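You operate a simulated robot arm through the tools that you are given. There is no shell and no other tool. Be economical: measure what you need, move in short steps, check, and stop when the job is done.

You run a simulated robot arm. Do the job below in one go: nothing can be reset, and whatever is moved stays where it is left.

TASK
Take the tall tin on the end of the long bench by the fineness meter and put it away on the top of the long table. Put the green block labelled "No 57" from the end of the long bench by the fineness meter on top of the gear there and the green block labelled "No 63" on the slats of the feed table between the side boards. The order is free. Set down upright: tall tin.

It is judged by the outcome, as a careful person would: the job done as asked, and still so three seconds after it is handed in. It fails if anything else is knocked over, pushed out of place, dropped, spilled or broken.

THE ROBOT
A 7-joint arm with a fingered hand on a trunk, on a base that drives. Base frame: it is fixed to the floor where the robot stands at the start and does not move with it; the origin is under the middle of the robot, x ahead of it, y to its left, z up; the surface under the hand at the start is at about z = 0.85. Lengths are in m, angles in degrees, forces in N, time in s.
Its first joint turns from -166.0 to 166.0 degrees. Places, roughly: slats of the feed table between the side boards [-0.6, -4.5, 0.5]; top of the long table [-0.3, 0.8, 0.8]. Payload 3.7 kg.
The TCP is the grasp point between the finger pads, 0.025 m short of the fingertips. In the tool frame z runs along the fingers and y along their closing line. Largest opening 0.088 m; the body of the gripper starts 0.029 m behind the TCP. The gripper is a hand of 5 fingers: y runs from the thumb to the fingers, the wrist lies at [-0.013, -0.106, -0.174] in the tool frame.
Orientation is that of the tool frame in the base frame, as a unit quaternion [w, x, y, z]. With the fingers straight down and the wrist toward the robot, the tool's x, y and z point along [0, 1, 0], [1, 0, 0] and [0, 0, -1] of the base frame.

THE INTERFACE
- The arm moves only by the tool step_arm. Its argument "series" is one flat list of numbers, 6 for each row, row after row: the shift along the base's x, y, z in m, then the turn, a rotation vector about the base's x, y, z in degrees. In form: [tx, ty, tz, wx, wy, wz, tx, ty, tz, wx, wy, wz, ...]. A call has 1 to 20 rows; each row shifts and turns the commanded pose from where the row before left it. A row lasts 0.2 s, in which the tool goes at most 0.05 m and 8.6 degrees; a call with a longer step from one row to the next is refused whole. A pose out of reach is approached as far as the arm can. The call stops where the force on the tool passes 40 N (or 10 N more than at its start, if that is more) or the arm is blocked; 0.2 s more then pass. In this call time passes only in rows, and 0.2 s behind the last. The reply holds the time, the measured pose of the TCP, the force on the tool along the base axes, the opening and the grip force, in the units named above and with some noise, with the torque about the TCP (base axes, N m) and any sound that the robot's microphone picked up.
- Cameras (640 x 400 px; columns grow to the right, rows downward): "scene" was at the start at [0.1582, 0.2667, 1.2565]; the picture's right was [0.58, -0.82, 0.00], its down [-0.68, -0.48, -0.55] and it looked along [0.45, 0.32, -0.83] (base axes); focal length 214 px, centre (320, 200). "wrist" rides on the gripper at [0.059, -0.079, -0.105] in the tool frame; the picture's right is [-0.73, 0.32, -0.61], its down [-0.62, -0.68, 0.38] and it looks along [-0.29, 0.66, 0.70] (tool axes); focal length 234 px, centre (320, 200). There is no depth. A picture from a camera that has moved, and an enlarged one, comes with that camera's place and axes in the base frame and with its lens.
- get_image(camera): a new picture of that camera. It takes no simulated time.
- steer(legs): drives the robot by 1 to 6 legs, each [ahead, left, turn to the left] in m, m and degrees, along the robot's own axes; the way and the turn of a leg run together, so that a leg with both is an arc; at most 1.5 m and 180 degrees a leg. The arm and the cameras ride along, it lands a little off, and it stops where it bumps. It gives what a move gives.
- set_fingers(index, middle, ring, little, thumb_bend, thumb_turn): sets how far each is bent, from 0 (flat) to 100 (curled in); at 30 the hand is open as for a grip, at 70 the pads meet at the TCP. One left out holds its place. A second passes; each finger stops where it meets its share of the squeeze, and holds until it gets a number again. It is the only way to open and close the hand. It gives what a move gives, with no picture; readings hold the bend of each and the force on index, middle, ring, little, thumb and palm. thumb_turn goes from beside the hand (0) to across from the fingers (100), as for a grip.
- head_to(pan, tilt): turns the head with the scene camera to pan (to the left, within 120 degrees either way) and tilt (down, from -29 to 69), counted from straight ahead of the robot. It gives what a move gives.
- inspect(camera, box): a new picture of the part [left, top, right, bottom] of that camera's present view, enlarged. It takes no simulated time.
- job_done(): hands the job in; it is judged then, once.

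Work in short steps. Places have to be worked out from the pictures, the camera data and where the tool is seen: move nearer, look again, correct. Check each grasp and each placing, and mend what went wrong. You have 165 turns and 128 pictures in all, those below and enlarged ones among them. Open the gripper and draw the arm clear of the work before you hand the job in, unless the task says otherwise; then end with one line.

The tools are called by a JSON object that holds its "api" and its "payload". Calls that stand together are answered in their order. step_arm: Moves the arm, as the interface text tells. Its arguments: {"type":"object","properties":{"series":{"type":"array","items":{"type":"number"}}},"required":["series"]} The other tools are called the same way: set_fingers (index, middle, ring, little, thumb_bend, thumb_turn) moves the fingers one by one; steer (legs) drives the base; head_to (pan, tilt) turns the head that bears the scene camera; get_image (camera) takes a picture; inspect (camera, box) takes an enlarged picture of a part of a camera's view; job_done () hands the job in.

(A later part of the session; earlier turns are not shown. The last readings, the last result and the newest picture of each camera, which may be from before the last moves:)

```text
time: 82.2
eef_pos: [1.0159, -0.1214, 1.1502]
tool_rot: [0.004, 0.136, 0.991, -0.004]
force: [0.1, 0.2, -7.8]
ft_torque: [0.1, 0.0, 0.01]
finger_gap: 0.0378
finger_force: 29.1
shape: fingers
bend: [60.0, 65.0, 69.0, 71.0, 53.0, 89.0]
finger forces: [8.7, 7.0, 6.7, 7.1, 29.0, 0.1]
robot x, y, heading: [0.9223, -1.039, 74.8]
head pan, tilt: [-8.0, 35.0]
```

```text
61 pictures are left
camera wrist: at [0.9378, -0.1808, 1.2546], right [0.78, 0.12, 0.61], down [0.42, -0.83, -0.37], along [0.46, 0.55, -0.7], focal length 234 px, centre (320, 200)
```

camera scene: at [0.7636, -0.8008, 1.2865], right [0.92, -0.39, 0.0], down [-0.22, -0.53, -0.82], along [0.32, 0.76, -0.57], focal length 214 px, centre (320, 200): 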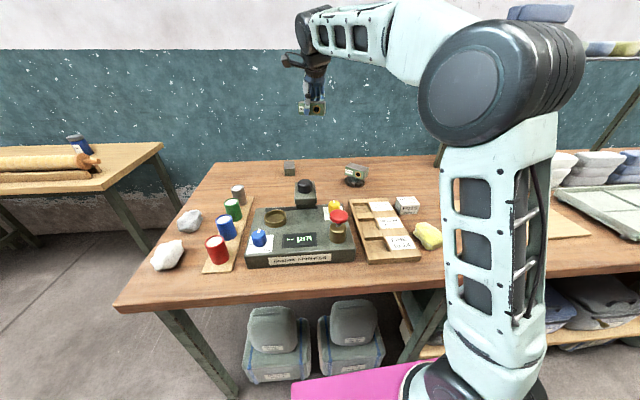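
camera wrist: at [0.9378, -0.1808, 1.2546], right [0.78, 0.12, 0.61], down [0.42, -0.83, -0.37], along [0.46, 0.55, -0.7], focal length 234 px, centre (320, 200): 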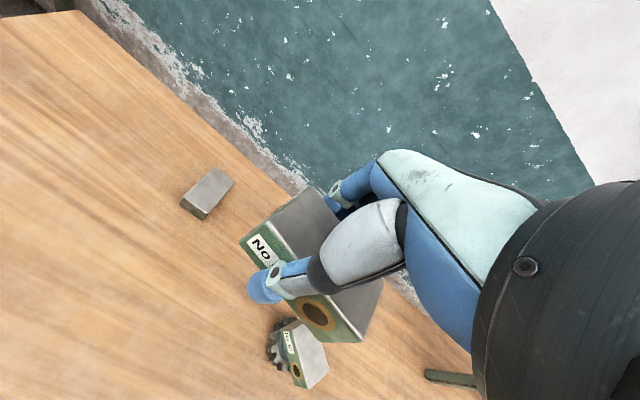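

Block 63 secured. Pull the hand in toward the robot at height.

{"api": "step_arm", "payload": {"series": [-0.004, -0.043, 0.005, 0, 0, 0, -0.004, -0.043, 0.005, 0, 0, 0, -0.004, -0.043, 0, 0, 0, 0, -0.004, -0.043, 0, 0, 0, 0, -0.004, -0.043, 0, 0, 0, 0, -0.004, -0.043, 0, 0, 0, 0, -0.004, -0.043, 0, 0, 0, 0, -0.004, -0.043, 0, 0, 0, 0]}}

{"api": "steer", "payload": {"legs": [[-0.5, 0, 0]]}}

{"api": "head_to", "payload": {"pan": -120, "tilt": 20}}

{"api": "get_image", "payload": {"camera": "scene"}}

```text
time: 84.0
eef_pos: [0.9824, -0.4653, 1.1601]
tool_rot: [0.004, 0.136, 0.991, -0.005]
force: [1.9, 1.0, -7.7]
ft_torque: [0.12, -0.01, -0.01]
finger_gap: 0.0375
finger_force: 28.9
shape: fingers
bend: [60.0, 65.0, 70.0, 71.0, 53.0, 89.0]
finger forces: [8.9, 7.0, 6.6, 7.2, 28.8, 0.0]
robot x, y, heading: [0.9182, -1.0409, 75.1]
head pan, tilt: [-8.0, 35.0]
```

```text
time: 86.9
eef_pos: [0.8573, -0.9477, 1.1584]
tool_rot: [0.004, 0.138, 0.99, -0.004]
force: [0.4, -0.2, -8.1]
ft_torque: [0.11, -0.01, -0.02]
finger_gap: 0.0379
finger_force: 28.6
shape: fingers
bend: [60.0, 65.0, 70.0, 71.0, 53.0, 89.0]
finger forces: [8.7, 6.9, 6.4, 7.2, 28.7, 0.0]
robot x, y, heading: [0.7926, -1.5178, 75.1]
head pan, tilt: [-8.0, 35.0]
```

```text
time: 88.8
eef_pos: [0.8564, -0.9472, 1.1587]
tool_rot: [0.004, 0.138, 0.99, -0.004]
force: [0.6, 0.7, -7.3]
ft_torque: [0.12, 0.03, -0.01]
finger_gap: 0.0376
finger_force: 28.9
shape: fingers
bend: [60.0, 65.0, 70.0, 71.0, 53.0, 89.0]
finger forces: [8.7, 7.0, 6.5, 7.0, 28.9, 0.0]
robot x, y, heading: [0.7911, -1.5224, 75.3]
head pan, tilt: [-120.0, 20.0]
```

```text
60 pictures are left
camera scene: at [0.668, -1.4299, 1.3104], right [-0.71, -0.71, 0.0], down [-0.24, 0.24, -0.94], along [0.67, -0.66, -0.34], focal length 214 px, centre (320, 200)
```

scene: 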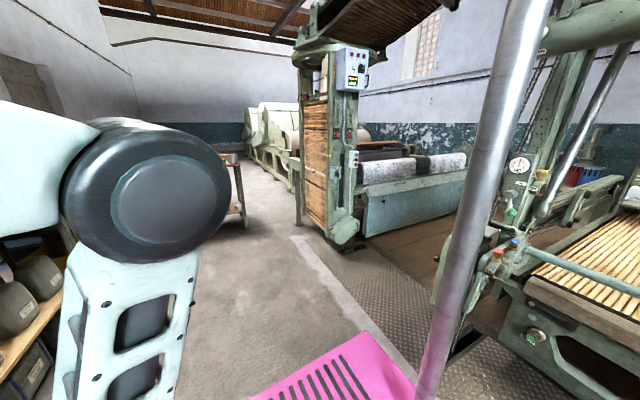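

There's a vertical pole behind-right of me and the slatted feed table further on. Check the left-rear view before moving.

{"api": "head_to", "payload": {"pan": 115, "tilt": 25}}

{"api": "get_image", "payload": {"camera": "scene"}}

```text
time: 92.2
eef_pos: [0.856, -0.9478, 1.1597]
tool_rot: [0.004, 0.138, 0.99, -0.004]
force: [-0.3, -0.4, -7.7]
ft_torque: [0.12, -0.01, 0.0]
finger_gap: 0.0374
finger_force: 28.7
shape: fingers
bend: [60.0, 65.0, 70.0, 71.0, 53.0, 89.0]
finger forces: [8.7, 6.9, 6.4, 7.0, 28.7, 0.0]
robot x, y, heading: [0.7941, -1.5179, 75.1]
head pan, tilt: [115.0, 25.0]
```

```text
59 pictures are left
camera scene: at [0.5113, -1.3802, 1.3023], right [-0.17, 0.98, 0.0], down [0.42, 0.07, -0.91], along [-0.89, -0.16, -0.42], focal length 214 px, centre (320, 200)
```

scene: 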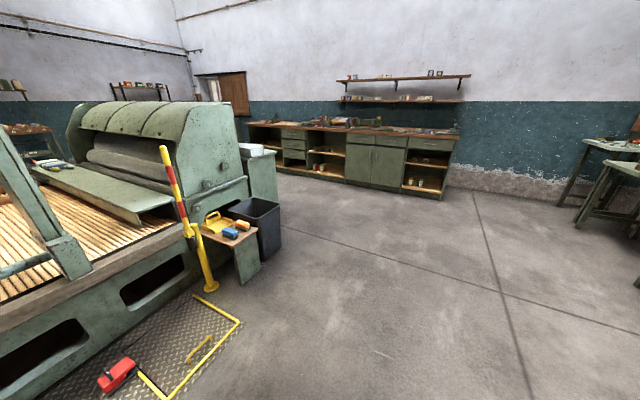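

The feed table's slats are behind me (near rail ≈ y −2.6), with a red pedal and yellow floor frame in front of it, to be avoided. I move toward the open middle, then turn round to face it.

{"api": "steer", "payload": {"legs": [[0.25, 0, 0], [0, 0.5, 0], [0, 0, 180]]}}

{"api": "head_to", "payload": {"pan": 0, "tilt": 30}}

{"api": "get_image", "payload": {"camera": "scene"}}

```text
time: 104.0
eef_pos: [0.3193, -1.7222, 1.1606]
tool_rot: [-0.004, 0.993, -0.122, -0.004]
force: [-0.3, 0.4, -6.5]
ft_torque: [-0.08, 0.02, 0.0]
finger_gap: 0.0367
finger_force: 26.2
shape: fingers
bend: [60.0, 66.0, 70.0, 71.0, 53.0, 89.0]
finger forces: [8.0, 6.4, 5.9, 6.2, 26.1, 0.1]
robot x, y, heading: [0.3617, -1.1469, -103.2]
head pan, tilt: [115.0, 25.0]
```

```text
time: 105.9
eef_pos: [0.3204, -1.7223, 1.1602]
tool_rot: [-0.004, 0.993, -0.122, -0.003]
force: [-0.6, 0.6, -7.4]
ft_torque: [-0.1, 0.0, -0.03]
finger_gap: 0.0366
finger_force: 26.3
shape: fingers
bend: [60.0, 66.0, 70.0, 71.0, 53.0, 89.0]
finger forces: [8.1, 6.4, 5.9, 6.3, 26.0, 0.0]
robot x, y, heading: [0.3617, -1.1478, -103.2]
head pan, tilt: [0.0, 30.0]
```

```text
58 pictures are left
camera scene: at [0.5411, -1.3834, 1.2943], right [-0.97, 0.23, 0.0], down [0.11, 0.49, -0.87], along [-0.2, -0.84, -0.5], focal length 214 px, centre (320, 200)
```

scene: 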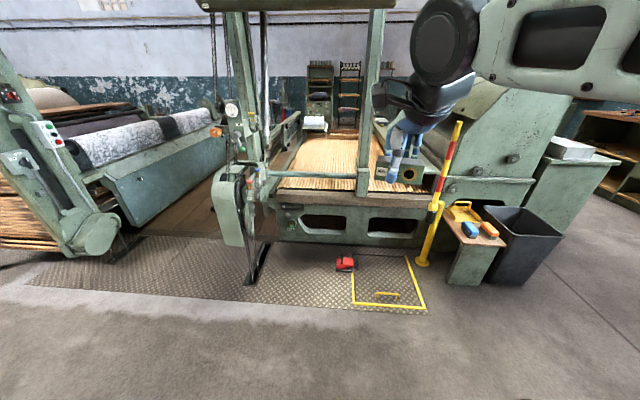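

The slatted bed is ahead, with a gantry, a floor hatch and pedal before it. Zoom to understand its structure.

{"api": "inspect", "payload": {"camera": "scene", "box": [210, 90, 450, 290]}}

```text
2.00 times, centred on (330, 190) of scene
camera zoom: at [0.5411, -1.3834, 1.2943], right [-0.97, 0.23, 0.0], down [0.11, 0.49, -0.87], along [-0.2, -0.84, -0.5], focal length 429 px, centre (300, 220)
```

zoom: 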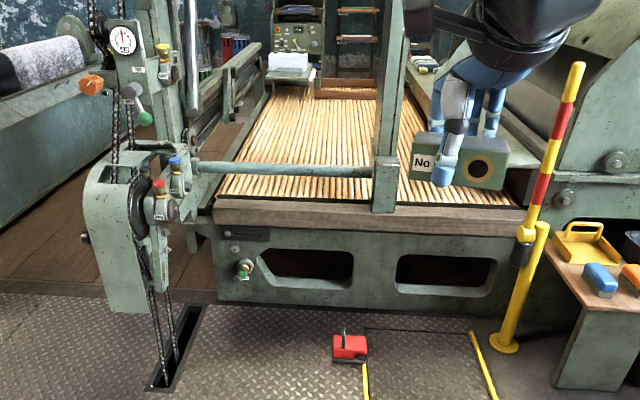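

The bed's open region is to the right of the gantry post. I'll stand left of the hatch handle and short of the pedal, and reach over diagonally. Approach part-way first, square to the bed.

{"api": "steer", "payload": {"legs": [[0, 0, -3.5], [0.5, 0.19, 0]]}}

{"api": "head_to", "payload": {"pan": -10, "tilt": 45}}

{"api": "get_image", "payload": {"camera": "scene"}}

```text
time: 109.5
eef_pos: [0.3273, -2.2522, 1.1606]
tool_rot: [-0.005, 0.989, -0.15, -0.004]
force: [1.2, 0.0, -6.7]
ft_torque: [-0.13, 0.01, 0.0]
finger_gap: 0.0367
finger_force: 26.2
shape: fingers
bend: [60.0, 66.0, 70.0, 71.0, 53.0, 89.0]
finger forces: [8.1, 6.5, 5.9, 6.3, 26.0, 0.0]
robot x, y, heading: [0.4065, -1.6821, -106.6]
head pan, tilt: [0.0, 30.0]
```

```text
time: 110.2
eef_pos: [0.3268, -2.2526, 1.1603]
tool_rot: [-0.005, 0.989, -0.151, -0.004]
force: [0.4, 0.0, -7.1]
ft_torque: [-0.1, 0.0, -0.01]
finger_gap: 0.037
finger_force: 26.0
shape: fingers
bend: [60.0, 66.0, 70.0, 71.0, 53.0, 89.0]
finger forces: [8.1, 6.5, 5.8, 6.1, 26.1, 0.0]
robot x, y, heading: [0.405, -1.6823, -106.4]
head pan, tilt: [-10.0, 45.0]
```

```text
56 pictures are left
camera scene: at [0.5562, -1.913, 1.2718], right [-0.9, 0.44, 0.0], down [0.31, 0.63, -0.71], along [-0.31, -0.63, -0.71], focal length 214 px, centre (320, 200)
```

scene: 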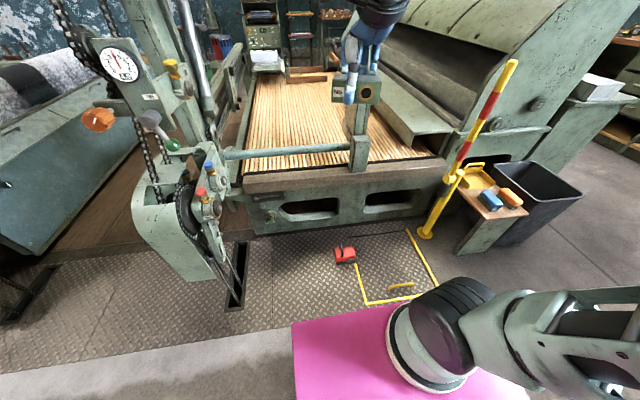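

I want accurate pedal and handle corners to plan the standing place. Zoom.

{"api": "inspect", "payload": {"camera": "scene", "box": [310, 220, 450, 315]}}

{"api": "inspect", "payload": {"camera": "scene", "box": [200, 50, 460, 220]}}

```text
4.21 times, centred on (380, 268) of scene
camera zoom: at [0.5562, -1.913, 1.2718], right [-0.9, 0.44, 0.0], down [0.31, 0.63, -0.71], along [-0.31, -0.63, -0.71], focal length 903 px, centre (67, -84)
```

zoom: 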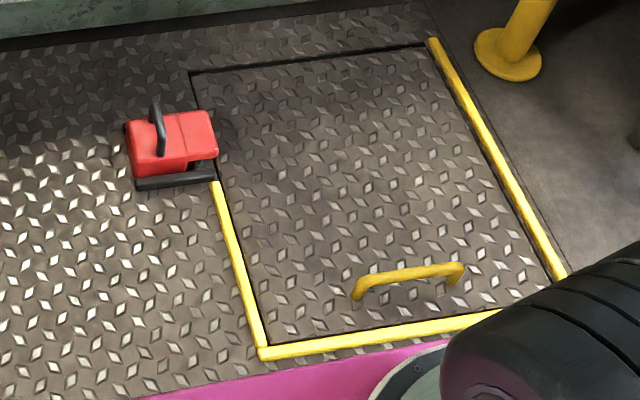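

```text
2.35 times, centred on (330, 135) of scene
camera zoom: at [0.5562, -1.913, 1.2718], right [-0.9, 0.44, 0.0], down [0.31, 0.63, -0.71], along [-0.31, -0.63, -0.71], focal length 505 px, centre (296, 353)
```

zoom: 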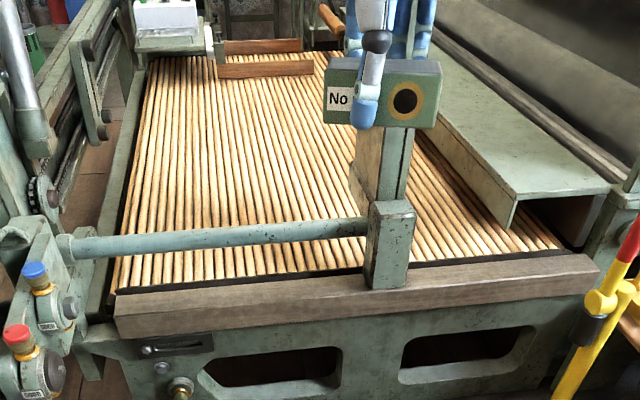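

The open floor slot for the base is between the pedal (e≤0.10) and the chain unit (e≥0.70), in bed coordinates; the bed's left half behind the low pipe (z≈0.62) is reachable from there. Move in part way and look again.

{"api": "steer", "payload": {"legs": [[0, 0.286, 0], [0.3, 0, 0]]}}

{"api": "head_to", "payload": {"pan": -25, "tilt": 58}}

{"api": "get_image", "payload": {"camera": "scene"}}

{"api": "head_to", "payload": {"pan": 25, "tilt": 50}}

{"api": "get_image", "payload": {"camera": "scene"}}

```text
time: 113.9
eef_pos: [0.5208, -2.6187, 1.1595]
tool_rot: [-0.004, 0.989, -0.149, -0.004]
force: [-0.9, 0.6, -7.9]
ft_torque: [-0.1, 0.02, 0.03]
finger_gap: 0.0369
finger_force: 25.9
shape: fingers
bend: [60.0, 66.0, 70.0, 71.0, 53.0, 89.0]
finger forces: [8.1, 6.4, 6.0, 6.2, 26.0, 0.1]
robot x, y, heading: [0.594, -2.0492, -106.3]
head pan, tilt: [-10.0, 45.0]
```

```text
time: 114.6
eef_pos: [0.5208, -2.6202, 1.1595]
tool_rot: [-0.004, 0.989, -0.149, -0.004]
force: [0.4, 0.6, -7.3]
ft_torque: [-0.1, -0.01, 0.03]
finger_gap: 0.0368
finger_force: 26.5
shape: fingers
bend: [60.0, 66.0, 70.0, 71.0, 53.0, 89.0]
finger forces: [8.1, 6.4, 6.0, 6.2, 26.1, 0.0]
robot x, y, heading: [0.5972, -2.0466, -106.4]
head pan, tilt: [-25.0, 58.0]
```

```text
53 pictures are left
camera scene: at [0.7396, -2.2579, 1.2547], right [-0.75, 0.66, 0.0], down [0.56, 0.64, -0.53], along [-0.35, -0.4, -0.85], focal length 214 px, centre (320, 200)
```

scene: 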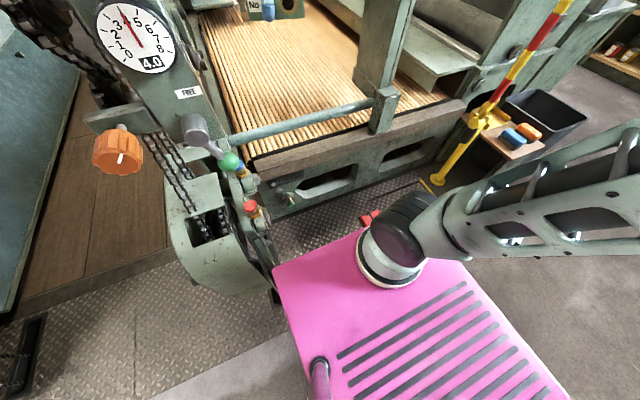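

```text
time: 115.8
eef_pos: [0.5205, -2.619, 1.158]
tool_rot: [-0.003, 0.989, -0.149, -0.004]
force: [-0.1, -0.2, -6.5]
ft_torque: [-0.07, -0.02, -0.04]
finger_gap: 0.0369
finger_force: 26.7
shape: fingers
bend: [60.0, 66.0, 70.0, 71.0, 53.0, 89.0]
finger forces: [8.2, 6.4, 5.9, 6.2, 26.1, 0.1]
robot x, y, heading: [0.5961, -2.0483, -106.2]
head pan, tilt: [25.0, 50.0]
```

```text
52 pictures are left
camera scene: at [0.7967, -2.2821, 1.2648], right [-0.99, -0.15, 0.0], down [-0.12, 0.76, -0.64], along [0.1, -0.64, -0.77], focal length 214 px, centre (320, 200)
```

scene: 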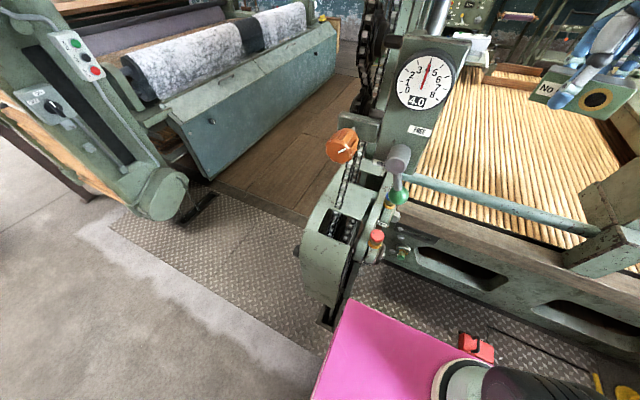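

Unit is close on the left, so I'll angle the base 20° left to fit a corner between pedal and unit: turn, strafe right 0.145, then ahead 0.1, checking after.

{"api": "steer", "payload": {"legs": [[0, 0, 20], [0, -0.145, 0], [0.08, 0, 0]]}}

{"api": "head_to", "payload": {"pan": -45, "tilt": 60}}

{"api": "get_image", "payload": {"camera": "scene"}}

{"api": "head_to", "payload": {"pan": 0, "tilt": 60}}

{"api": "get_image", "payload": {"camera": "scene"}}

```text
time: 117.1
eef_pos: [0.653, -2.6204, 1.1592]
tool_rot: [-0.005, 0.999, -0.034, -0.008]
force: [-14.3, 6.8, -3.9]
ft_torque: [-0.01, -0.06, 0.41]
finger_gap: 0.0415
finger_force: 25.7
shape: fingers
bend: [62.0, 67.0, 70.0, 71.0, 46.0, 98.0]
finger forces: [6.5, 6.2, 6.1, 6.8, 24.9, 0.0]
robot x, y, heading: [0.5951, -2.0485, -92.2]
head pan, tilt: [25.0, 50.0]
stopped in leg 1: the force on the tool passed its limit at 42 N (the readings are from after the stop); the commanded pose is now the measured one
```

```text
time: 118.5
eef_pos: [0.6533, -2.6214, 1.1591]
tool_rot: [-0.005, 0.999, -0.032, -0.008]
force: [-18.5, 5.9, -5.9]
ft_torque: [-0.1, -0.04, 0.57]
finger_gap: 0.0409
finger_force: 26.8
shape: fingers
bend: [63.0, 66.0, 70.0, 71.0, 46.0, 99.0]
finger forces: [5.4, 7.0, 7.3, 8.3, 25.8, 0.0]
robot x, y, heading: [0.5988, -2.0504, -92.1]
head pan, tilt: [-45.0, 60.0]
```

```text
51 pictures are left
camera scene: at [0.7671, -2.2009, 1.2524], right [-0.68, 0.73, 0.0], down [0.64, 0.59, -0.5], along [-0.37, -0.34, -0.87], focal length 214 px, centre (320, 200)
```

scene: 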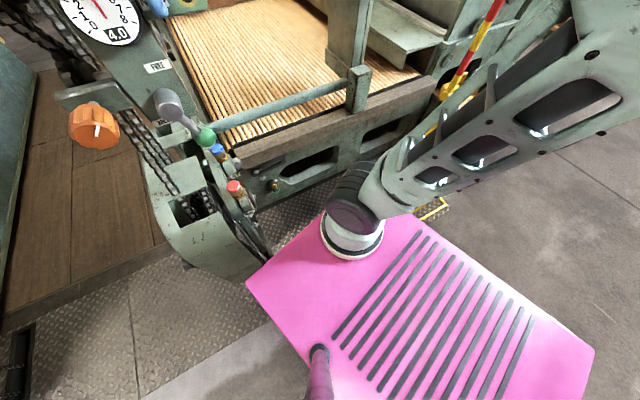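

```text
time: 119.6
eef_pos: [0.6538, -2.6208, 1.1599]
tool_rot: [-0.005, 0.999, -0.032, -0.007]
force: [-20.7, 5.8, -6.1]
ft_torque: [-0.08, -0.01, 0.56]
finger_gap: 0.041
finger_force: 26.8
shape: fingers
bend: [63.0, 66.0, 70.0, 71.0, 46.0, 99.0]
finger forces: [5.4, 7.1, 7.4, 8.5, 25.6, 0.0]
robot x, y, heading: [0.5947, -2.0491, -92.3]
head pan, tilt: [0.0, 60.0]
```

```text
50 pictures are left
camera scene: at [0.8133, -2.2222, 1.2525], right [-1.0, 0.04, 0.0], down [0.04, 0.87, -0.5], along [-0.02, -0.5, -0.87], focal length 214 px, centre (320, 200)
```

scene: 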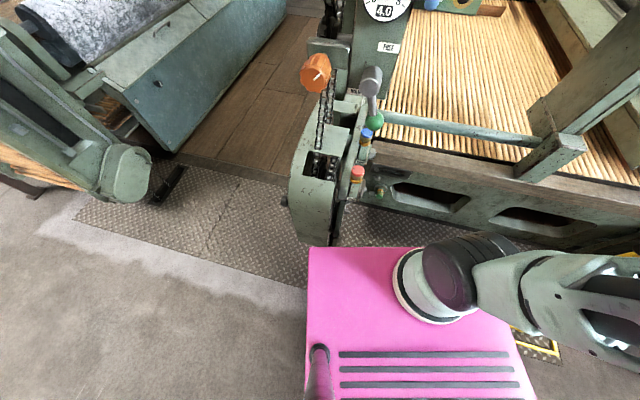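

The held block pressed against the gauge panel during the turn. Turn back right to release, then check the grip.

{"api": "steer", "payload": {"legs": [[0, 0, -10]]}}

{"api": "head_to", "payload": {"pan": 0, "tilt": 35}}

{"api": "get_image", "payload": {"camera": "scene"}}

{"api": "get_image", "payload": {"camera": "wrist"}}

```text
time: 120.7
eef_pos: [0.5537, -2.6217, 1.1595]
tool_rot: [-0.006, 0.993, -0.118, -0.007]
force: [-0.2, 0.1, -7.3]
ft_torque: [-0.24, -0.07, -0.01]
finger_gap: 0.0378
finger_force: 21.0
shape: fingers
bend: [60.0, 66.0, 70.0, 73.0, 50.0, 91.0]
finger forces: [7.4, 9.0, 4.9, 2.8, 18.9, 0.0]
robot x, y, heading: [0.5933, -2.0463, -102.3]
head pan, tilt: [0.0, 60.0]
```

```text
time: 121.6
eef_pos: [0.5546, -2.6229, 1.1584]
tool_rot: [-0.006, 0.993, -0.12, -0.008]
force: [0.9, 1.2, -7.1]
ft_torque: [-0.24, -0.05, 0.03]
finger_gap: 0.0376
finger_force: 21.3
shape: fingers
bend: [60.0, 66.0, 70.0, 73.0, 50.0, 91.0]
finger forces: [7.4, 9.0, 5.0, 2.9, 18.8, 0.0]
robot x, y, heading: [0.5962, -2.0469, -102.2]
head pan, tilt: [0.0, 35.0]
```

```text
49 pictures are left
camera scene: at [0.7759, -2.2786, 1.2865], right [-0.98, 0.21, 0.0], down [0.12, 0.56, -0.82], along [-0.17, -0.8, -0.57], focal length 214 px, centre (320, 200)
```

scene: 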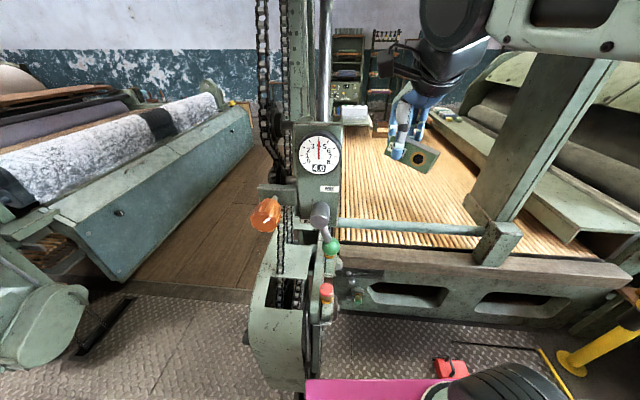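

```text
48 pictures are left
camera wrist: at [0.6317, -2.5624, 1.2637], right [-0.77, -0.15, 0.62], down [-0.45, 0.81, -0.37], along [-0.45, -0.56, -0.7], focal length 234 px, centre (320, 200)
```

wrist: 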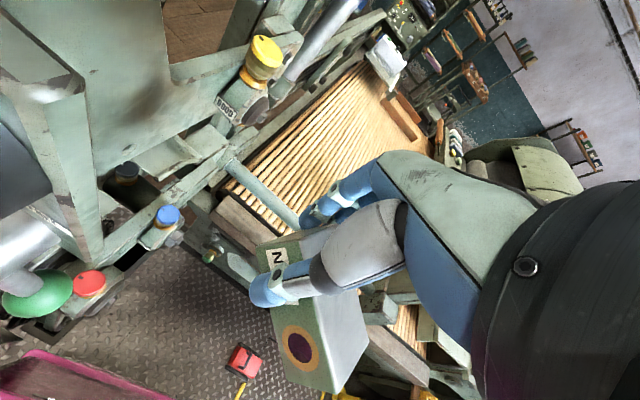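

The block got twisted in the grip but is still held (≈19 N). I swing the hand right, away from the panel, slowly.

{"api": "step_arm", "payload": {"series": [-0.025, 0.006, 0, 0, 0, -2.6, -0.025, 0.006, 0, 0, 0, -2.6, -0.025, 0.007, 0, 0, 0, -2.6, -0.025, 0.007, 0, 0, 0, -2.6, -0.025, 0.008, 0, 0, 0, -2.6, -0.025, 0.008, 0, 0, 0, -2.6, -0.025, 0.008, 0, 0, 0, -2.6, -0.025, 0.009, 0, 0, 0, -2.6, -0.025, 0.009, 0, 0, 0, -2.6, -0.022, 0.008, 0, 0, 0, -2.6]}}

{"api": "inspect", "payload": {"camera": "scene", "box": [370, 50, 600, 250]}}

```text
time: 123.8
eef_pos: [0.3084, -2.5465, 1.1589]
tool_rot: [-0.006, 0.94, -0.34, -0.005]
force: [0.8, 0.3, -7.5]
ft_torque: [-0.26, 0.02, -0.01]
finger_gap: 0.0369
finger_force: 21.3
shape: fingers
bend: [60.0, 66.0, 70.0, 73.0, 50.0, 91.0]
finger forces: [7.4, 9.5, 5.3, 2.0, 18.6, 0.0]
robot x, y, heading: [0.5964, -2.0465, -101.9]
head pan, tilt: [0.0, 35.0]
```

```text
2.00 times, centred on (485, 150) of scene
camera zoom: at [0.7759, -2.2785, 1.2866], right [-0.98, 0.21, 0.0], down [0.12, 0.56, -0.82], along [-0.17, -0.8, -0.57], focal length 429 px, centre (-10, 300)
```

zoom: 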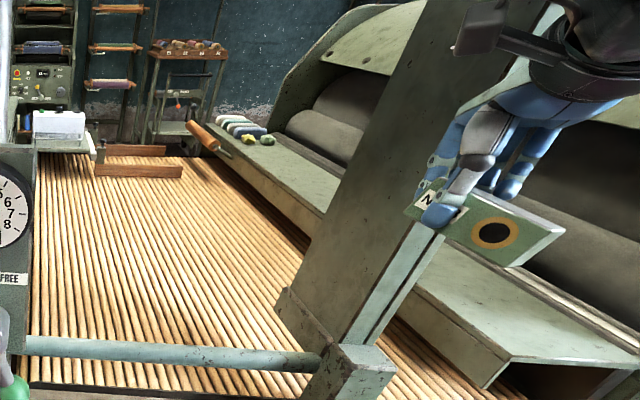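

Grip is off-centre now; tighten it further.

{"api": "set_fingers", "payload": {"index": 98, "middle": 98, "ring": 98, "little": 98, "thumb_bend": 98}}

{"api": "get_image", "payload": {"camera": "wrist"}}

```text
time: 124.8
eef_pos: [0.3095, -2.5455, 1.1578]
tool_rot: [-0.007, 0.941, -0.339, -0.007]
force: [0.3, 0.1, -7.2]
ft_torque: [-0.23, 0.02, 0.0]
finger_gap: 0.0369
finger_force: 23.4
shape: fingers
bend: [61.0, 68.0, 72.0, 98.0, 47.0, 91.0]
finger forces: [8.5, 9.6, 8.6, 0.0, 20.8, 0.1]
robot x, y, heading: [0.5949, -2.05, -102.2]
head pan, tilt: [0.0, 35.0]
```

```text
46 pictures are left
camera wrist: at [0.4054, -2.5262, 1.263], right [-0.76, 0.21, 0.62], down [-0.05, 0.93, -0.37], along [-0.65, -0.31, -0.7], focal length 234 px, centre (320, 200)
```

wrist: 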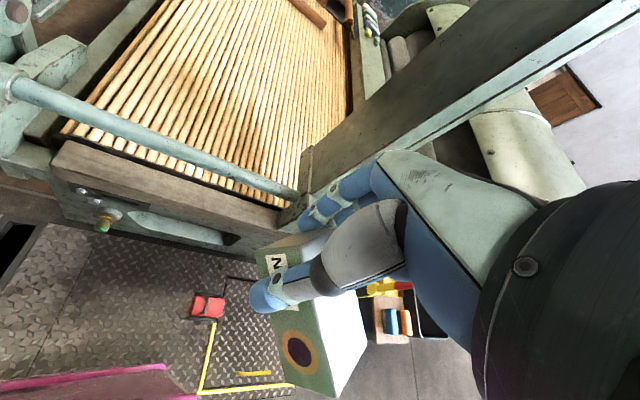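

Now finish the base turn (15° left) and strafe right 0.15; the hand stays clear of the panel this time.

{"api": "steer", "payload": {"legs": [[0, 0, 15.4], [0, -0.149, 0]]}}

{"api": "head_to", "payload": {"pan": -30, "tilt": 62}}

{"api": "get_image", "payload": {"camera": "scene"}}

```text
time: 127.1
eef_pos: [0.2994, -2.614, 1.1583]
tool_rot: [-0.006, 0.977, -0.212, -0.007]
force: [-0.1, 0.0, -6.8]
ft_torque: [-0.21, -0.04, 0.04]
finger_gap: 0.0372
finger_force: 23.4
shape: fingers
bend: [61.0, 68.0, 72.0, 98.0, 47.0, 91.0]
finger forces: [8.3, 9.7, 8.6, 0.0, 20.7, 0.0]
robot x, y, heading: [0.4471, -2.0559, -86.9]
head pan, tilt: [0.0, 35.0]
```

```text
time: 128.0
eef_pos: [0.3011, -2.6123, 1.1591]
tool_rot: [-0.006, 0.977, -0.212, -0.007]
force: [-0.5, -0.7, -7.8]
ft_torque: [-0.24, -0.05, -0.04]
finger_gap: 0.0372
finger_force: 23.3
shape: fingers
bend: [61.0, 68.0, 72.0, 98.0, 47.0, 91.0]
finger forces: [8.5, 9.8, 8.8, 0.0, 20.8, 0.0]
robot x, y, heading: [0.4481, -2.0566, -87.0]
head pan, tilt: [-30.0, 62.0]
```

```text
45 pictures are left
camera scene: at [0.6474, -2.2005, 1.25], right [-0.89, 0.45, 0.0], down [0.4, 0.79, -0.47], along [-0.21, -0.42, -0.88], focal length 214 px, centre (320, 200)
```

scene: 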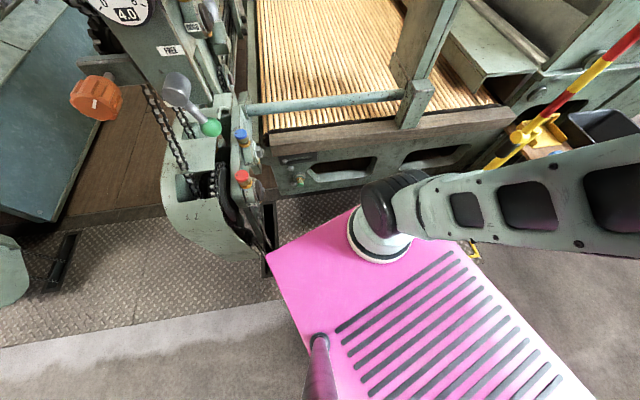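

Clearances are about 3 cm both sides; I advance only 0.10 m.

{"api": "steer", "payload": {"legs": [[0.1, -0.008, 0]]}}

{"api": "head_to", "payload": {"pan": -20, "tilt": 40}}

{"api": "get_image", "payload": {"camera": "scene"}}

{"api": "get_image", "payload": {"camera": "wrist"}}

```text
time: 129.2
eef_pos: [0.2961, -2.7118, 1.1582]
tool_rot: [-0.007, 0.977, -0.212, -0.007]
force: [1.0, -0.2, -7.3]
ft_torque: [-0.23, -0.06, 0.03]
finger_gap: 0.037
finger_force: 23.5
shape: fingers
bend: [61.0, 68.0, 72.0, 98.0, 47.0, 91.0]
finger forces: [8.6, 9.7, 8.6, 0.1, 20.6, 0.0]
robot x, y, heading: [0.4425, -2.1568, -87.2]
head pan, tilt: [-30.0, 62.0]
```

```text
time: 130.0
eef_pos: [0.299, -2.7108, 1.1588]
tool_rot: [-0.006, 0.977, -0.212, -0.006]
force: [0.0, -0.1, -7.4]
ft_torque: [-0.28, -0.03, 0.01]
finger_gap: 0.037
finger_force: 24.2
shape: fingers
bend: [61.0, 68.0, 72.0, 98.0, 47.0, 91.0]
finger forces: [8.5, 9.7, 8.8, 0.0, 20.6, 0.0]
robot x, y, heading: [0.4458, -2.1572, -87.1]
head pan, tilt: [-20.0, 40.0]
```

```text
44 pictures are left
camera scene: at [0.6489, -2.324, 1.2789], right [-0.96, 0.29, 0.0], down [0.19, 0.62, -0.77], along [-0.22, -0.73, -0.64], focal length 214 px, centre (320, 200)
```

scene: 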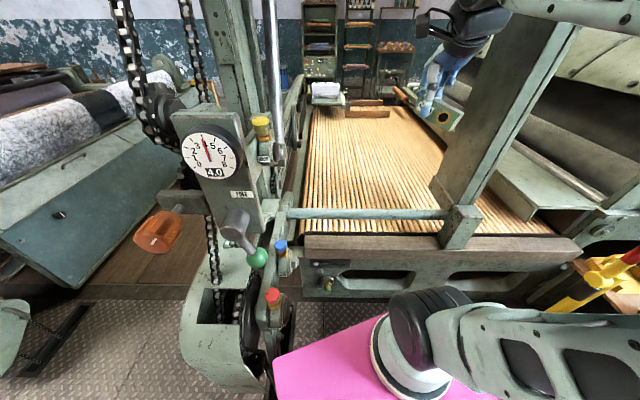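

```text
43 pictures are left
camera wrist: at [0.3855, -2.6671, 1.2629], right [-0.79, 0.0, 0.62], down [-0.29, 0.88, -0.37], along [-0.54, -0.47, -0.7], focal length 234 px, centre (320, 200)
```

wrist: 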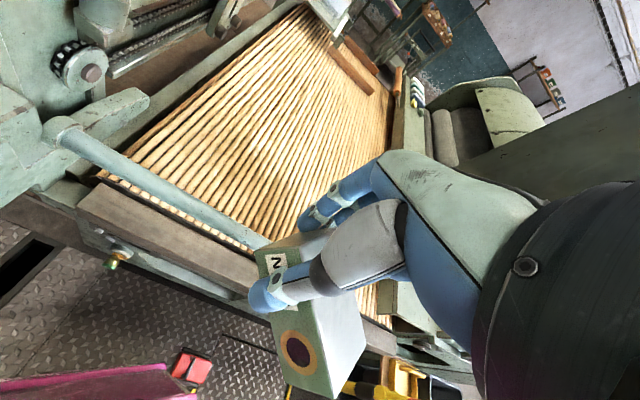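

No bump. Bed geometry rechecked: slat front edge as computed. Move the hand forward over the slats, behind the pipe, staying high.

{"api": "step_arm", "payload": {"series": [-0.015, -0.0375, 0, 0, 0, 0, -0.015, -0.0375, 0, 0, 0, 0, -0.015, -0.0375, 0, 0, 0, 0, -0.015, -0.0375, 0, 0, 0, 0, -0.015, -0.0375, 0, 0, 0, 0, -0.015, -0.0375, 0, 0, 0, 0, -0.015, -0.0375, 0, 0, 0, 0, -0.015, -0.0375, 0, 0, 0, 0]}}

{"api": "get_image", "payload": {"camera": "scene"}}

{"api": "get_image", "payload": {"camera": "wrist"}}

```text
time: 131.8
eef_pos: [0.1779, -3.0135, 1.1575]
tool_rot: [-0.006, 0.977, -0.212, -0.006]
force: [0.9, 0.6, -5.3]
ft_torque: [-0.19, 0.03, 0.03]
finger_gap: 0.0368
finger_force: 24.0
shape: fingers
bend: [71.0, 68.0, 72.0, 98.0, 47.0, 91.0]
finger forces: [8.0, 10.2, 8.8, 0.0, 20.7, 0.1]
robot x, y, heading: [0.4442, -2.1546, -87.1]
head pan, tilt: [-20.0, 40.0]
```

```text
42 pictures are left
camera scene: at [0.6491, -2.3238, 1.279], right [-0.96, 0.29, 0.0], down [0.19, 0.61, -0.77], along [-0.22, -0.73, -0.64], focal length 214 px, centre (320, 200)
```

scene: 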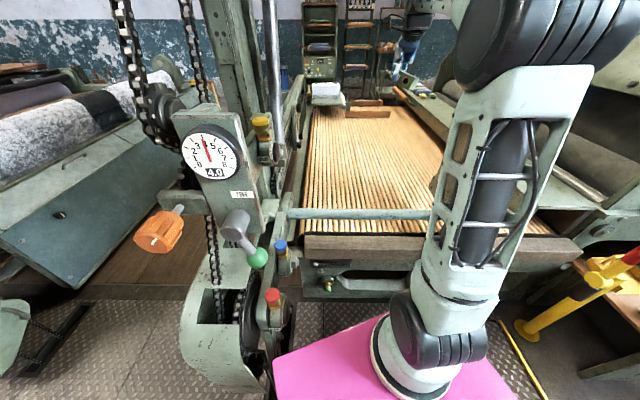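

```text
41 pictures are left
camera wrist: at [0.2649, -2.968, 1.2627], right [-0.79, 0.0, 0.62], down [-0.29, 0.88, -0.37], along [-0.54, -0.47, -0.7], focal length 234 px, centre (320, 200)
```

wrist: 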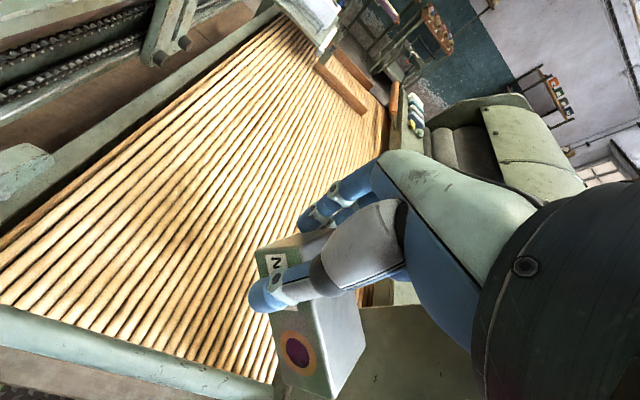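

Over the slats. Zoom to see the block's tilt in the hand.

{"api": "inspect", "payload": {"camera": "scene", "box": [370, 20, 450, 100]}}

{"api": "inspect", "payload": {"camera": "wrist", "box": [220, 150, 420, 400]}}

```text
5.00 times, centred on (410, 60) of scene
camera zoom: at [0.6491, -2.3238, 1.279], right [-0.96, 0.29, 0.0], down [0.19, 0.61, -0.77], along [-0.22, -0.73, -0.64], focal length 1072 px, centre (-130, 900)
```

zoom: 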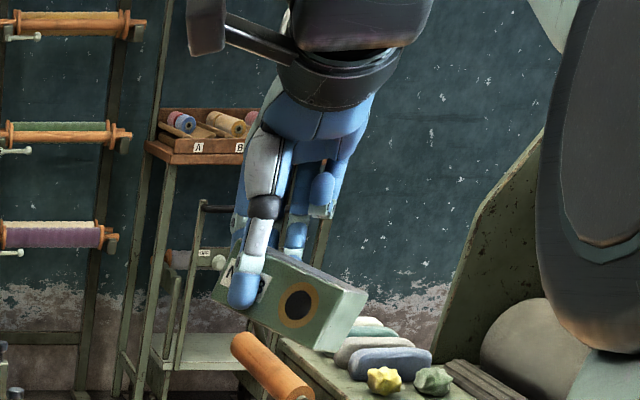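

```text
1.60 times, centred on (320, 275) of wrist
camera zoom: at [0.2649, -2.968, 1.2627], right [-0.79, 0.0, 0.62], down [-0.29, 0.88, -0.37], along [-0.54, -0.47, -0.7], focal length 375 px, centre (320, 80)
```

zoom: 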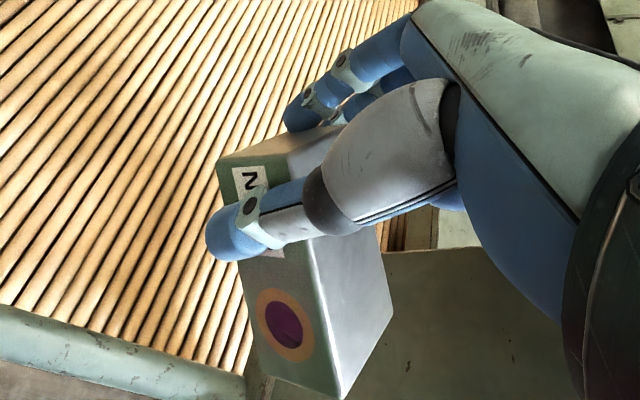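

Block is tilted ~20° right-end-down. I correct about 10° by turning the hand, and will let contact settle the rest. Descend to z≈0.66.

{"api": "step_arm", "payload": {"series": [0, 0, -0.03, 2.07, 4.55, 0, 0, 0, -0.03, 2.07, 4.55, 0, 0, 0, -0.04, 0, 0, 0, 0, 0, -0.04, 0, 0, 0, 0, 0, -0.04, 0, 0, 0, 0, 0, -0.04, 0, 0, 0, 0, 0, -0.04, 0, 0, 0, 0, 0, -0.04, 0, 0, 0, 0, 0, -0.04, 0, 0, 0, 0, 0, -0.04, 0, 0, 0, 0, 0, -0.04, 0, 0, 0, 0, 0, -0.04, 0, 0, 0, 0, 0, -0.04, 0, 0, 0]}}

{"api": "get_image", "payload": {"camera": "wrist"}}

{"api": "get_image", "payload": {"camera": "scene"}}

```text
time: 134.6
eef_pos: [0.1777, -3.0107, 0.6585]
tool_rot: [-0.023, 0.973, -0.211, -0.092]
force: [0.3, 0.6, -6.7]
ft_torque: [-0.26, -0.04, 0.01]
finger_gap: 0.0363
finger_force: 23.6
shape: fingers
bend: [71.0, 68.0, 72.0, 98.0, 47.0, 91.0]
finger forces: [8.9, 9.7, 8.5, 0.0, 19.7, 0.1]
robot x, y, heading: [0.4445, -2.1564, -87.0]
head pan, tilt: [-20.0, 40.0]
```

```text
38 pictures are left
camera wrist: at [0.2809, -2.9722, 0.7511], right [-0.68, -0.05, 0.73], down [-0.34, 0.91, -0.25], along [-0.65, -0.42, -0.63], focal length 234 px, centre (320, 200)
```

wrist: 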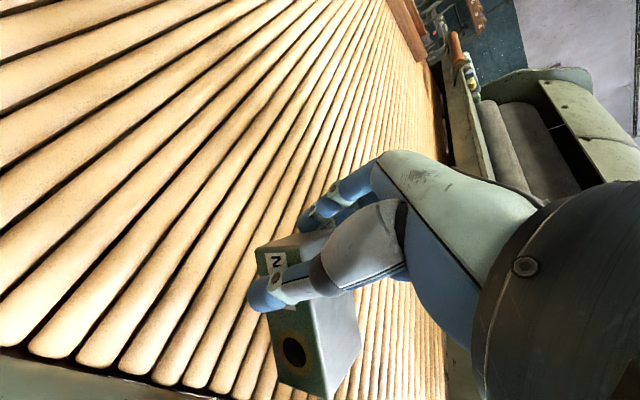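

```text
37 pictures are left
camera scene: at [0.649, -2.3239, 1.279], right [-0.96, 0.29, 0.0], down [0.19, 0.61, -0.77], along [-0.22, -0.73, -0.64], focal length 214 px, centre (320, 200)
```

scene: 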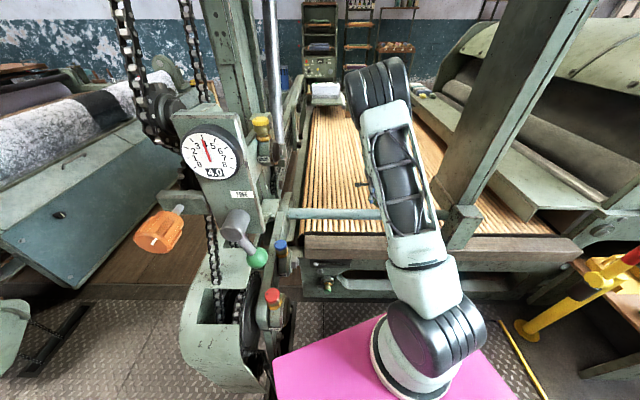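

Clear so far. Move 2 cm deeper (away from pipe) and descend to z≈0.585.

{"api": "step_arm", "payload": {"series": [-0.006, -0.019, -0.02, 0, 0, 0, 0, 0, -0.02, 0, 0, 0, 0, 0, -0.02, 0, 0, 0, 0, 0, -0.012, 0, 0, 0]}}

{"api": "get_image", "payload": {"camera": "wrist"}}

```text
time: 135.6
eef_pos: [0.1705, -3.0306, 0.5865]
tool_rot: [-0.024, 0.973, -0.211, -0.092]
force: [-0.5, 0.3, -7.6]
ft_torque: [-0.24, -0.04, -0.03]
finger_gap: 0.0363
finger_force: 23.9
shape: fingers
bend: [71.0, 68.0, 72.0, 98.0, 47.0, 91.0]
finger forces: [9.0, 10.0, 8.6, 0.0, 19.9, 0.0]
robot x, y, heading: [0.4432, -2.1572, -87.1]
head pan, tilt: [-20.0, 40.0]
```

```text
36 pictures are left
camera wrist: at [0.2748, -2.9933, 0.6782], right [-0.68, -0.05, 0.73], down [-0.34, 0.91, -0.25], along [-0.65, -0.42, -0.63], focal length 234 px, centre (320, 200)
```

wrist: 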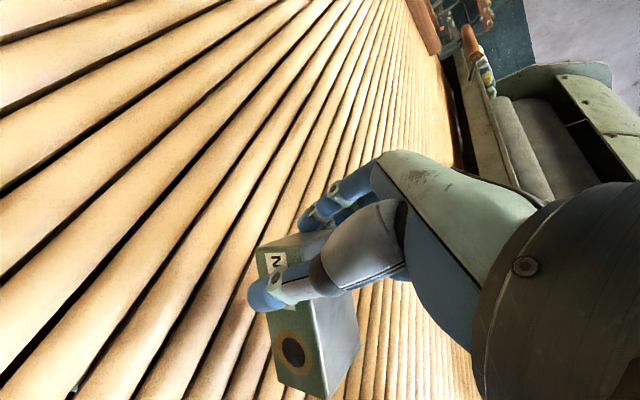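

Continue in small steps until contact.

{"api": "step_arm", "payload": {"series": [0, 0, -0.008, 0, 0, 0, 0, 0, -0.008, 0, 0, 0, 0, 0, -0.006, 0, 0, 0, 0, 0, -0.005, 0, 0, 0]}}

{"api": "get_image", "payload": {"camera": "wrist"}}

```text
time: 136.6
eef_pos: [0.1711, -3.0314, 0.5588]
tool_rot: [-0.025, 0.973, -0.211, -0.092]
force: [-0.4, -0.3, -8.0]
ft_torque: [-0.25, -0.05, -0.01]
finger_gap: 0.0362
finger_force: 23.9
shape: fingers
bend: [71.0, 68.0, 72.0, 98.0, 47.0, 91.0]
finger forces: [9.1, 10.1, 8.8, 0.0, 20.1, 0.0]
robot x, y, heading: [0.4461, -2.1596, -86.9]
head pan, tilt: [-20.0, 40.0]
```

```text
35 pictures are left
camera wrist: at [0.2745, -2.9933, 0.6516], right [-0.68, -0.05, 0.73], down [-0.34, 0.91, -0.25], along [-0.65, -0.42, -0.63], focal length 234 px, centre (320, 200)
```

wrist: 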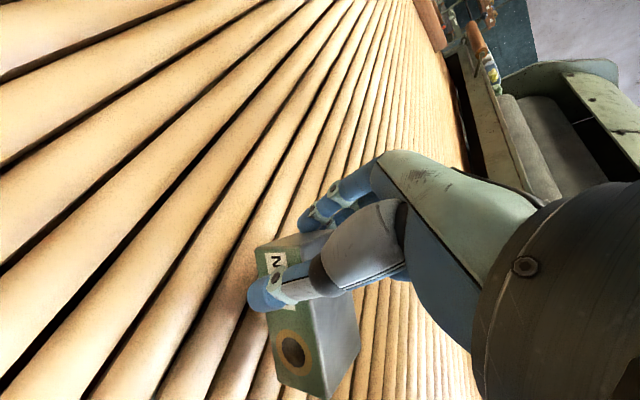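

{"api": "step_arm", "payload": {"series": [0, 0, -0.005, 0, 0, 0, 0, 0, -0.005, 0, 0, 0, 0, 0, -0.004, 0, 0, 0, 0, 0, -0.004, 0, 0, 0]}}

```text
time: 137.6
eef_pos: [0.1715, -3.0322, 0.5405]
tool_rot: [-0.024, 0.973, -0.211, -0.092]
force: [1.3, 0.5, -5.2]
ft_torque: [-0.16, -0.01, -0.04]
finger_gap: 0.036
finger_force: 23.4
shape: fingers
bend: [71.0, 68.0, 72.0, 98.0, 47.0, 91.0]
finger forces: [8.1, 9.9, 8.5, 0.0, 20.7, 0.0]
robot x, y, heading: [0.4446, -2.1546, -87.0]
head pan, tilt: [-20.0, 40.0]
```

Contact is just beginning (load dropped to ~5 N at z 0.5405). Press on gently to let the low end level.

{"api": "step_arm", "payload": {"series": [0, 0, -0.003, 0, 0, 0, 0, 0, -0.003, 0, 0, 0, 0, 0, -0.002, 0, 0, 0]}}

{"api": "get_image", "payload": {"camera": "wrist"}}

```text
time: 138.4
eef_pos: [0.1716, -3.0311, 0.5339]
tool_rot: [-0.023, 0.973, -0.211, -0.092]
force: [2.7, -1.8, 0.1]
ft_torque: [0.05, 0.13, -0.04]
finger_gap: 0.0357
finger_force: 25.1
shape: fingers
bend: [71.0, 68.0, 72.0, 98.0, 47.0, 90.0]
finger forces: [6.4, 10.3, 9.7, 0.0, 23.8, 0.0]
robot x, y, heading: [0.4445, -2.1573, -87.2]
head pan, tilt: [-20.0, 40.0]
```

```text
34 pictures are left
camera wrist: at [0.2748, -2.9937, 0.6265], right [-0.68, -0.05, 0.73], down [-0.34, 0.91, -0.25], along [-0.65, -0.42, -0.63], focal length 234 px, centre (320, 200)
```

wrist: 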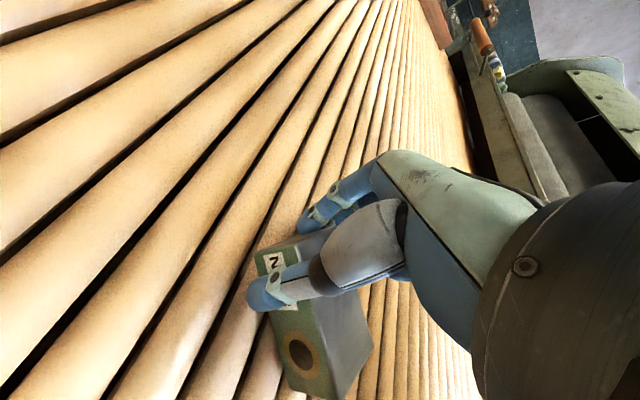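

Weight is on the slats. A little more press, then loosen gently with thumb_turn held at its present value.

{"api": "step_arm", "payload": {"series": [0, 0, -0.003, 0, 0, 0, 0, 0, -0.002, 0, 0, 0]}}

{"api": "set_fingers", "payload": {"index": 60, "middle": 58, "ring": 60, "little": 60, "thumb_bend": 44, "thumb_turn": 90}}

{"api": "get_image", "payload": {"camera": "wrist"}}

```text
time: 139.0
eef_pos: [0.1718, -3.0328, 0.5296]
tool_rot: [-0.022, 0.973, -0.211, -0.091]
force: [5.0, -3.9, 27.5]
ft_torque: [-0.04, 0.41, -0.06]
finger_gap: 0.0358
finger_force: 32.1
shape: fingers
bend: [71.0, 68.0, 74.0, 98.0, 48.0, 89.0]
finger forces: [8.8, 13.4, 11.3, 0.0, 30.9, 0.0]
robot x, y, heading: [0.4423, -2.1547, -86.9]
head pan, tilt: [-20.0, 40.0]
```

```text
time: 140.0
eef_pos: [0.1721, -3.0314, 0.5293]
tool_rot: [-0.023, 0.973, -0.211, -0.092]
force: [14.7, 0.8, 24.2]
ft_torque: [0.06, 0.08, -0.08]
finger_gap: 0.0405
finger_force: 14.8
shape: fingers
bend: [63.0, 57.0, 60.0, 81.0, 42.0, 87.0]
finger forces: [11.8, 0.0, 0.1, 9.9, 7.7, 0.0]
robot x, y, heading: [0.444, -2.1583, -87.1]
head pan, tilt: [-20.0, 40.0]
```

```text
33 pictures are left
camera wrist: at [0.2755, -2.9927, 0.6215], right [-0.68, -0.05, 0.73], down [-0.34, 0.91, -0.25], along [-0.65, -0.42, -0.63], focal length 234 px, centre (320, 200)
```

wrist: 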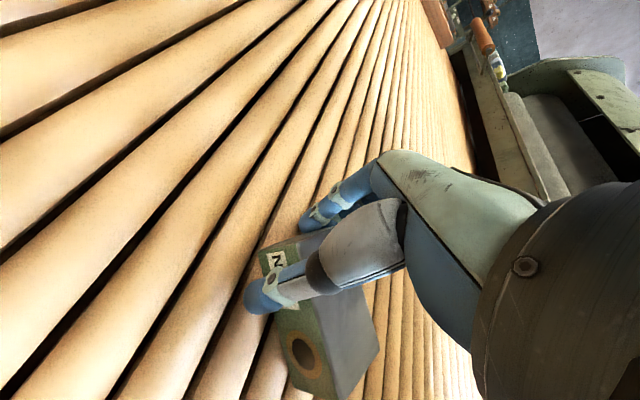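

Index and little finger still bear on the block ends/top. Open the thumb wide first, then ease up.

{"api": "set_fingers", "payload": {"thumb_bend": 28, "middle": 50, "ring": 50}}

{"api": "step_arm", "payload": {"series": [0, 0, 0.004, 0, 0, 0, 0, 0, 0.003, 0, 0, 0]}}

{"api": "get_image", "payload": {"camera": "wrist"}}

```text
time: 141.0
eef_pos: [0.1715, -3.0304, 0.5286]
tool_rot: [-0.023, 0.973, -0.211, -0.093]
force: [4.1, -3.2, 16.1]
ft_torque: [-0.3, -0.03, 0.05]
finger_gap: 0.0515
finger_force: 8.2
shape: fingers
bend: [62.0, 50.0, 50.0, 60.0, 28.0, 88.0]
finger forces: [17.9, 0.0, 0.0, 0.1, 0.0, 0.0]
robot x, y, heading: [0.4465, -2.1569, -86.9]
head pan, tilt: [-20.0, 40.0]
```

```text
time: 141.6
eef_pos: [0.1718, -3.0301, 0.5336]
tool_rot: [-0.025, 0.973, -0.212, -0.091]
force: [0.0, -0.6, -0.9]
ft_torque: [-0.03, 0.01, -0.02]
finger_gap: 0.0551
finger_force: 0.0
shape: fingers
bend: [60.0, 50.0, 50.0, 60.0, 28.0, 88.0]
finger forces: [0.1, 0.0, 0.1, 0.1, 0.1, 0.0]
robot x, y, heading: [0.4439, -2.1571, -86.9]
head pan, tilt: [-20.0, 40.0]
```

```text
32 pictures are left
camera wrist: at [0.2755, -2.9926, 0.6272], right [-0.68, -0.05, 0.73], down [-0.34, 0.91, -0.25], along [-0.65, -0.42, -0.64], focal length 234 px, centre (320, 200)
```

wrist: 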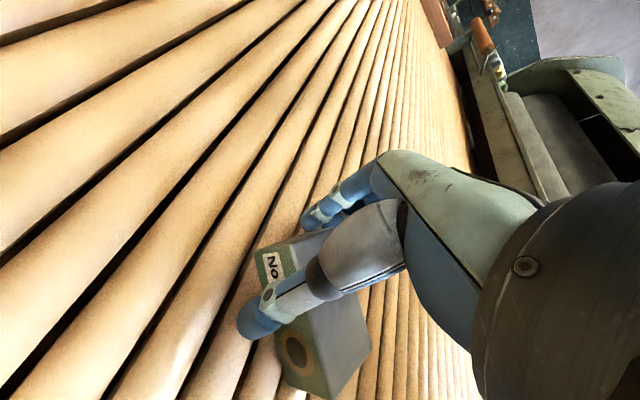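

All forces are zero; the block rests on the slats. Open the rest and lift straight up.

{"api": "set_fingers", "payload": {"index": 32, "middle": 32, "ring": 32, "little": 32, "thumb_bend": 26}}

{"api": "step_arm", "payload": {"series": [0, 0, 0.01, 0, 0, 0, 0, 0, 0.02, 0, 0, 0, 0, 0, 0.03, 0, 0, 0, 0, 0, 0.04, 0, 0, 0, 0, 0, 0.045, 0, 0, 0, 0, 0, 0.045, 0, 0, 0, 0, 0, 0.045, 0, 0, 0]}}

{"api": "get_image", "payload": {"camera": "wrist"}}

```text
time: 142.6
eef_pos: [0.1723, -3.0307, 0.5346]
tool_rot: [-0.024, 0.973, -0.21, -0.093]
force: [0.4, -0.2, 0.3]
ft_torque: [0.0, 0.01, 0.03]
finger_gap: 0.0865
finger_force: 0.0
shape: fingers
bend: [32.0, 32.0, 32.0, 32.0, 26.0, 88.0]
finger forces: [0.0, 0.0, 0.0, 0.1, 0.0, 0.0]
robot x, y, heading: [0.4436, -2.156, -87.3]
head pan, tilt: [-20.0, 40.0]
```

```text
time: 144.2
eef_pos: [0.1735, -3.0298, 0.7695]
tool_rot: [-0.024, 0.973, -0.21, -0.092]
force: [1.0, -1.1, 0.7]
ft_torque: [0.03, -0.06, 0.03]
finger_gap: 0.0865
finger_force: 0.0
shape: fingers
bend: [32.0, 32.0, 32.0, 32.0, 26.0, 88.0]
finger forces: [0.0, 0.0, 0.0, 0.0, 0.1, 0.1]
robot x, y, heading: [0.4434, -2.155, -87.0]
head pan, tilt: [-20.0, 40.0]
```

```text
31 pictures are left
camera wrist: at [0.2763, -2.9928, 0.8618], right [-0.68, -0.05, 0.73], down [-0.34, 0.91, -0.25], along [-0.65, -0.42, -0.63], focal length 234 px, centre (320, 200)
```

wrist: 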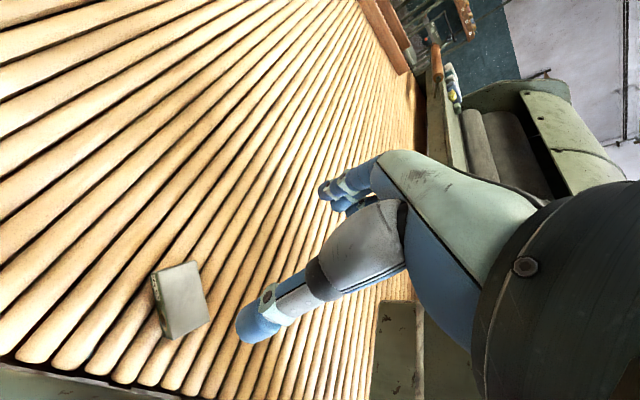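

Block 63 lies flat on the slats between the side boards. Raise the arm to z≈1.16 and draw it back.

{"api": "step_arm", "payload": {"series": [0, 0, 0.045, 0, 0, 0, 0, 0, 0.045, 0, 0, 0, 0, 0, 0.045, 0, 0, 0, 0, 0, 0.045, 0, 0, 0, 0, 0, 0.045, 0, 0, 0, 0, 0, 0.045, 0, 0, 0, 0, 0, 0.045, 0, 0, 0, 0, 0, 0.045, 0, 0, 0, 0, 0, 0.03, 0, 0, 0, 0.015, 0.0375, 0, -2.07, -4.55, 0, 0.015, 0.0375, 0, -2.07, -4.55, 0, 0.015, 0.0375, 0, 0, 0, 0, 0.015, 0.0375, 0, 0, 0, 0, 0.015, 0.0375, 0, 0, 0, 0, 0.015, 0.0375, 0, 0, 0, 0, 0.015, 0.0375, 0, 0, 0, 0, 0.015, 0.0375, 0, 0, 0, 0]}}

{"api": "get_image", "payload": {"camera": "scene"}}

```text
time: 147.8
eef_pos: [0.2927, -2.7322, 1.1589]
tool_rot: [-0.007, 0.977, -0.211, -0.007]
force: [0.0, 0.9, -0.3]
ft_torque: [0.03, -0.02, 0.02]
finger_gap: 0.0868
finger_force: 0.1
shape: fingers
bend: [32.0, 32.0, 32.0, 32.0, 26.0, 88.0]
finger forces: [0.1, 0.0, 0.1, 0.0, 0.0, 0.1]
robot x, y, heading: [0.4423, -2.1524, -87.4]
head pan, tilt: [-20.0, 40.0]
```

```text
30 pictures are left
camera scene: at [0.6489, -2.3242, 1.279], right [-0.96, 0.29, 0.0], down [0.19, 0.61, -0.77], along [-0.22, -0.73, -0.64], focal length 214 px, centre (320, 200)
```

scene: 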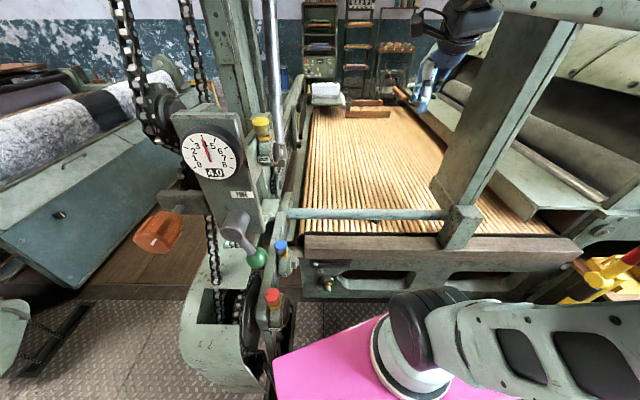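

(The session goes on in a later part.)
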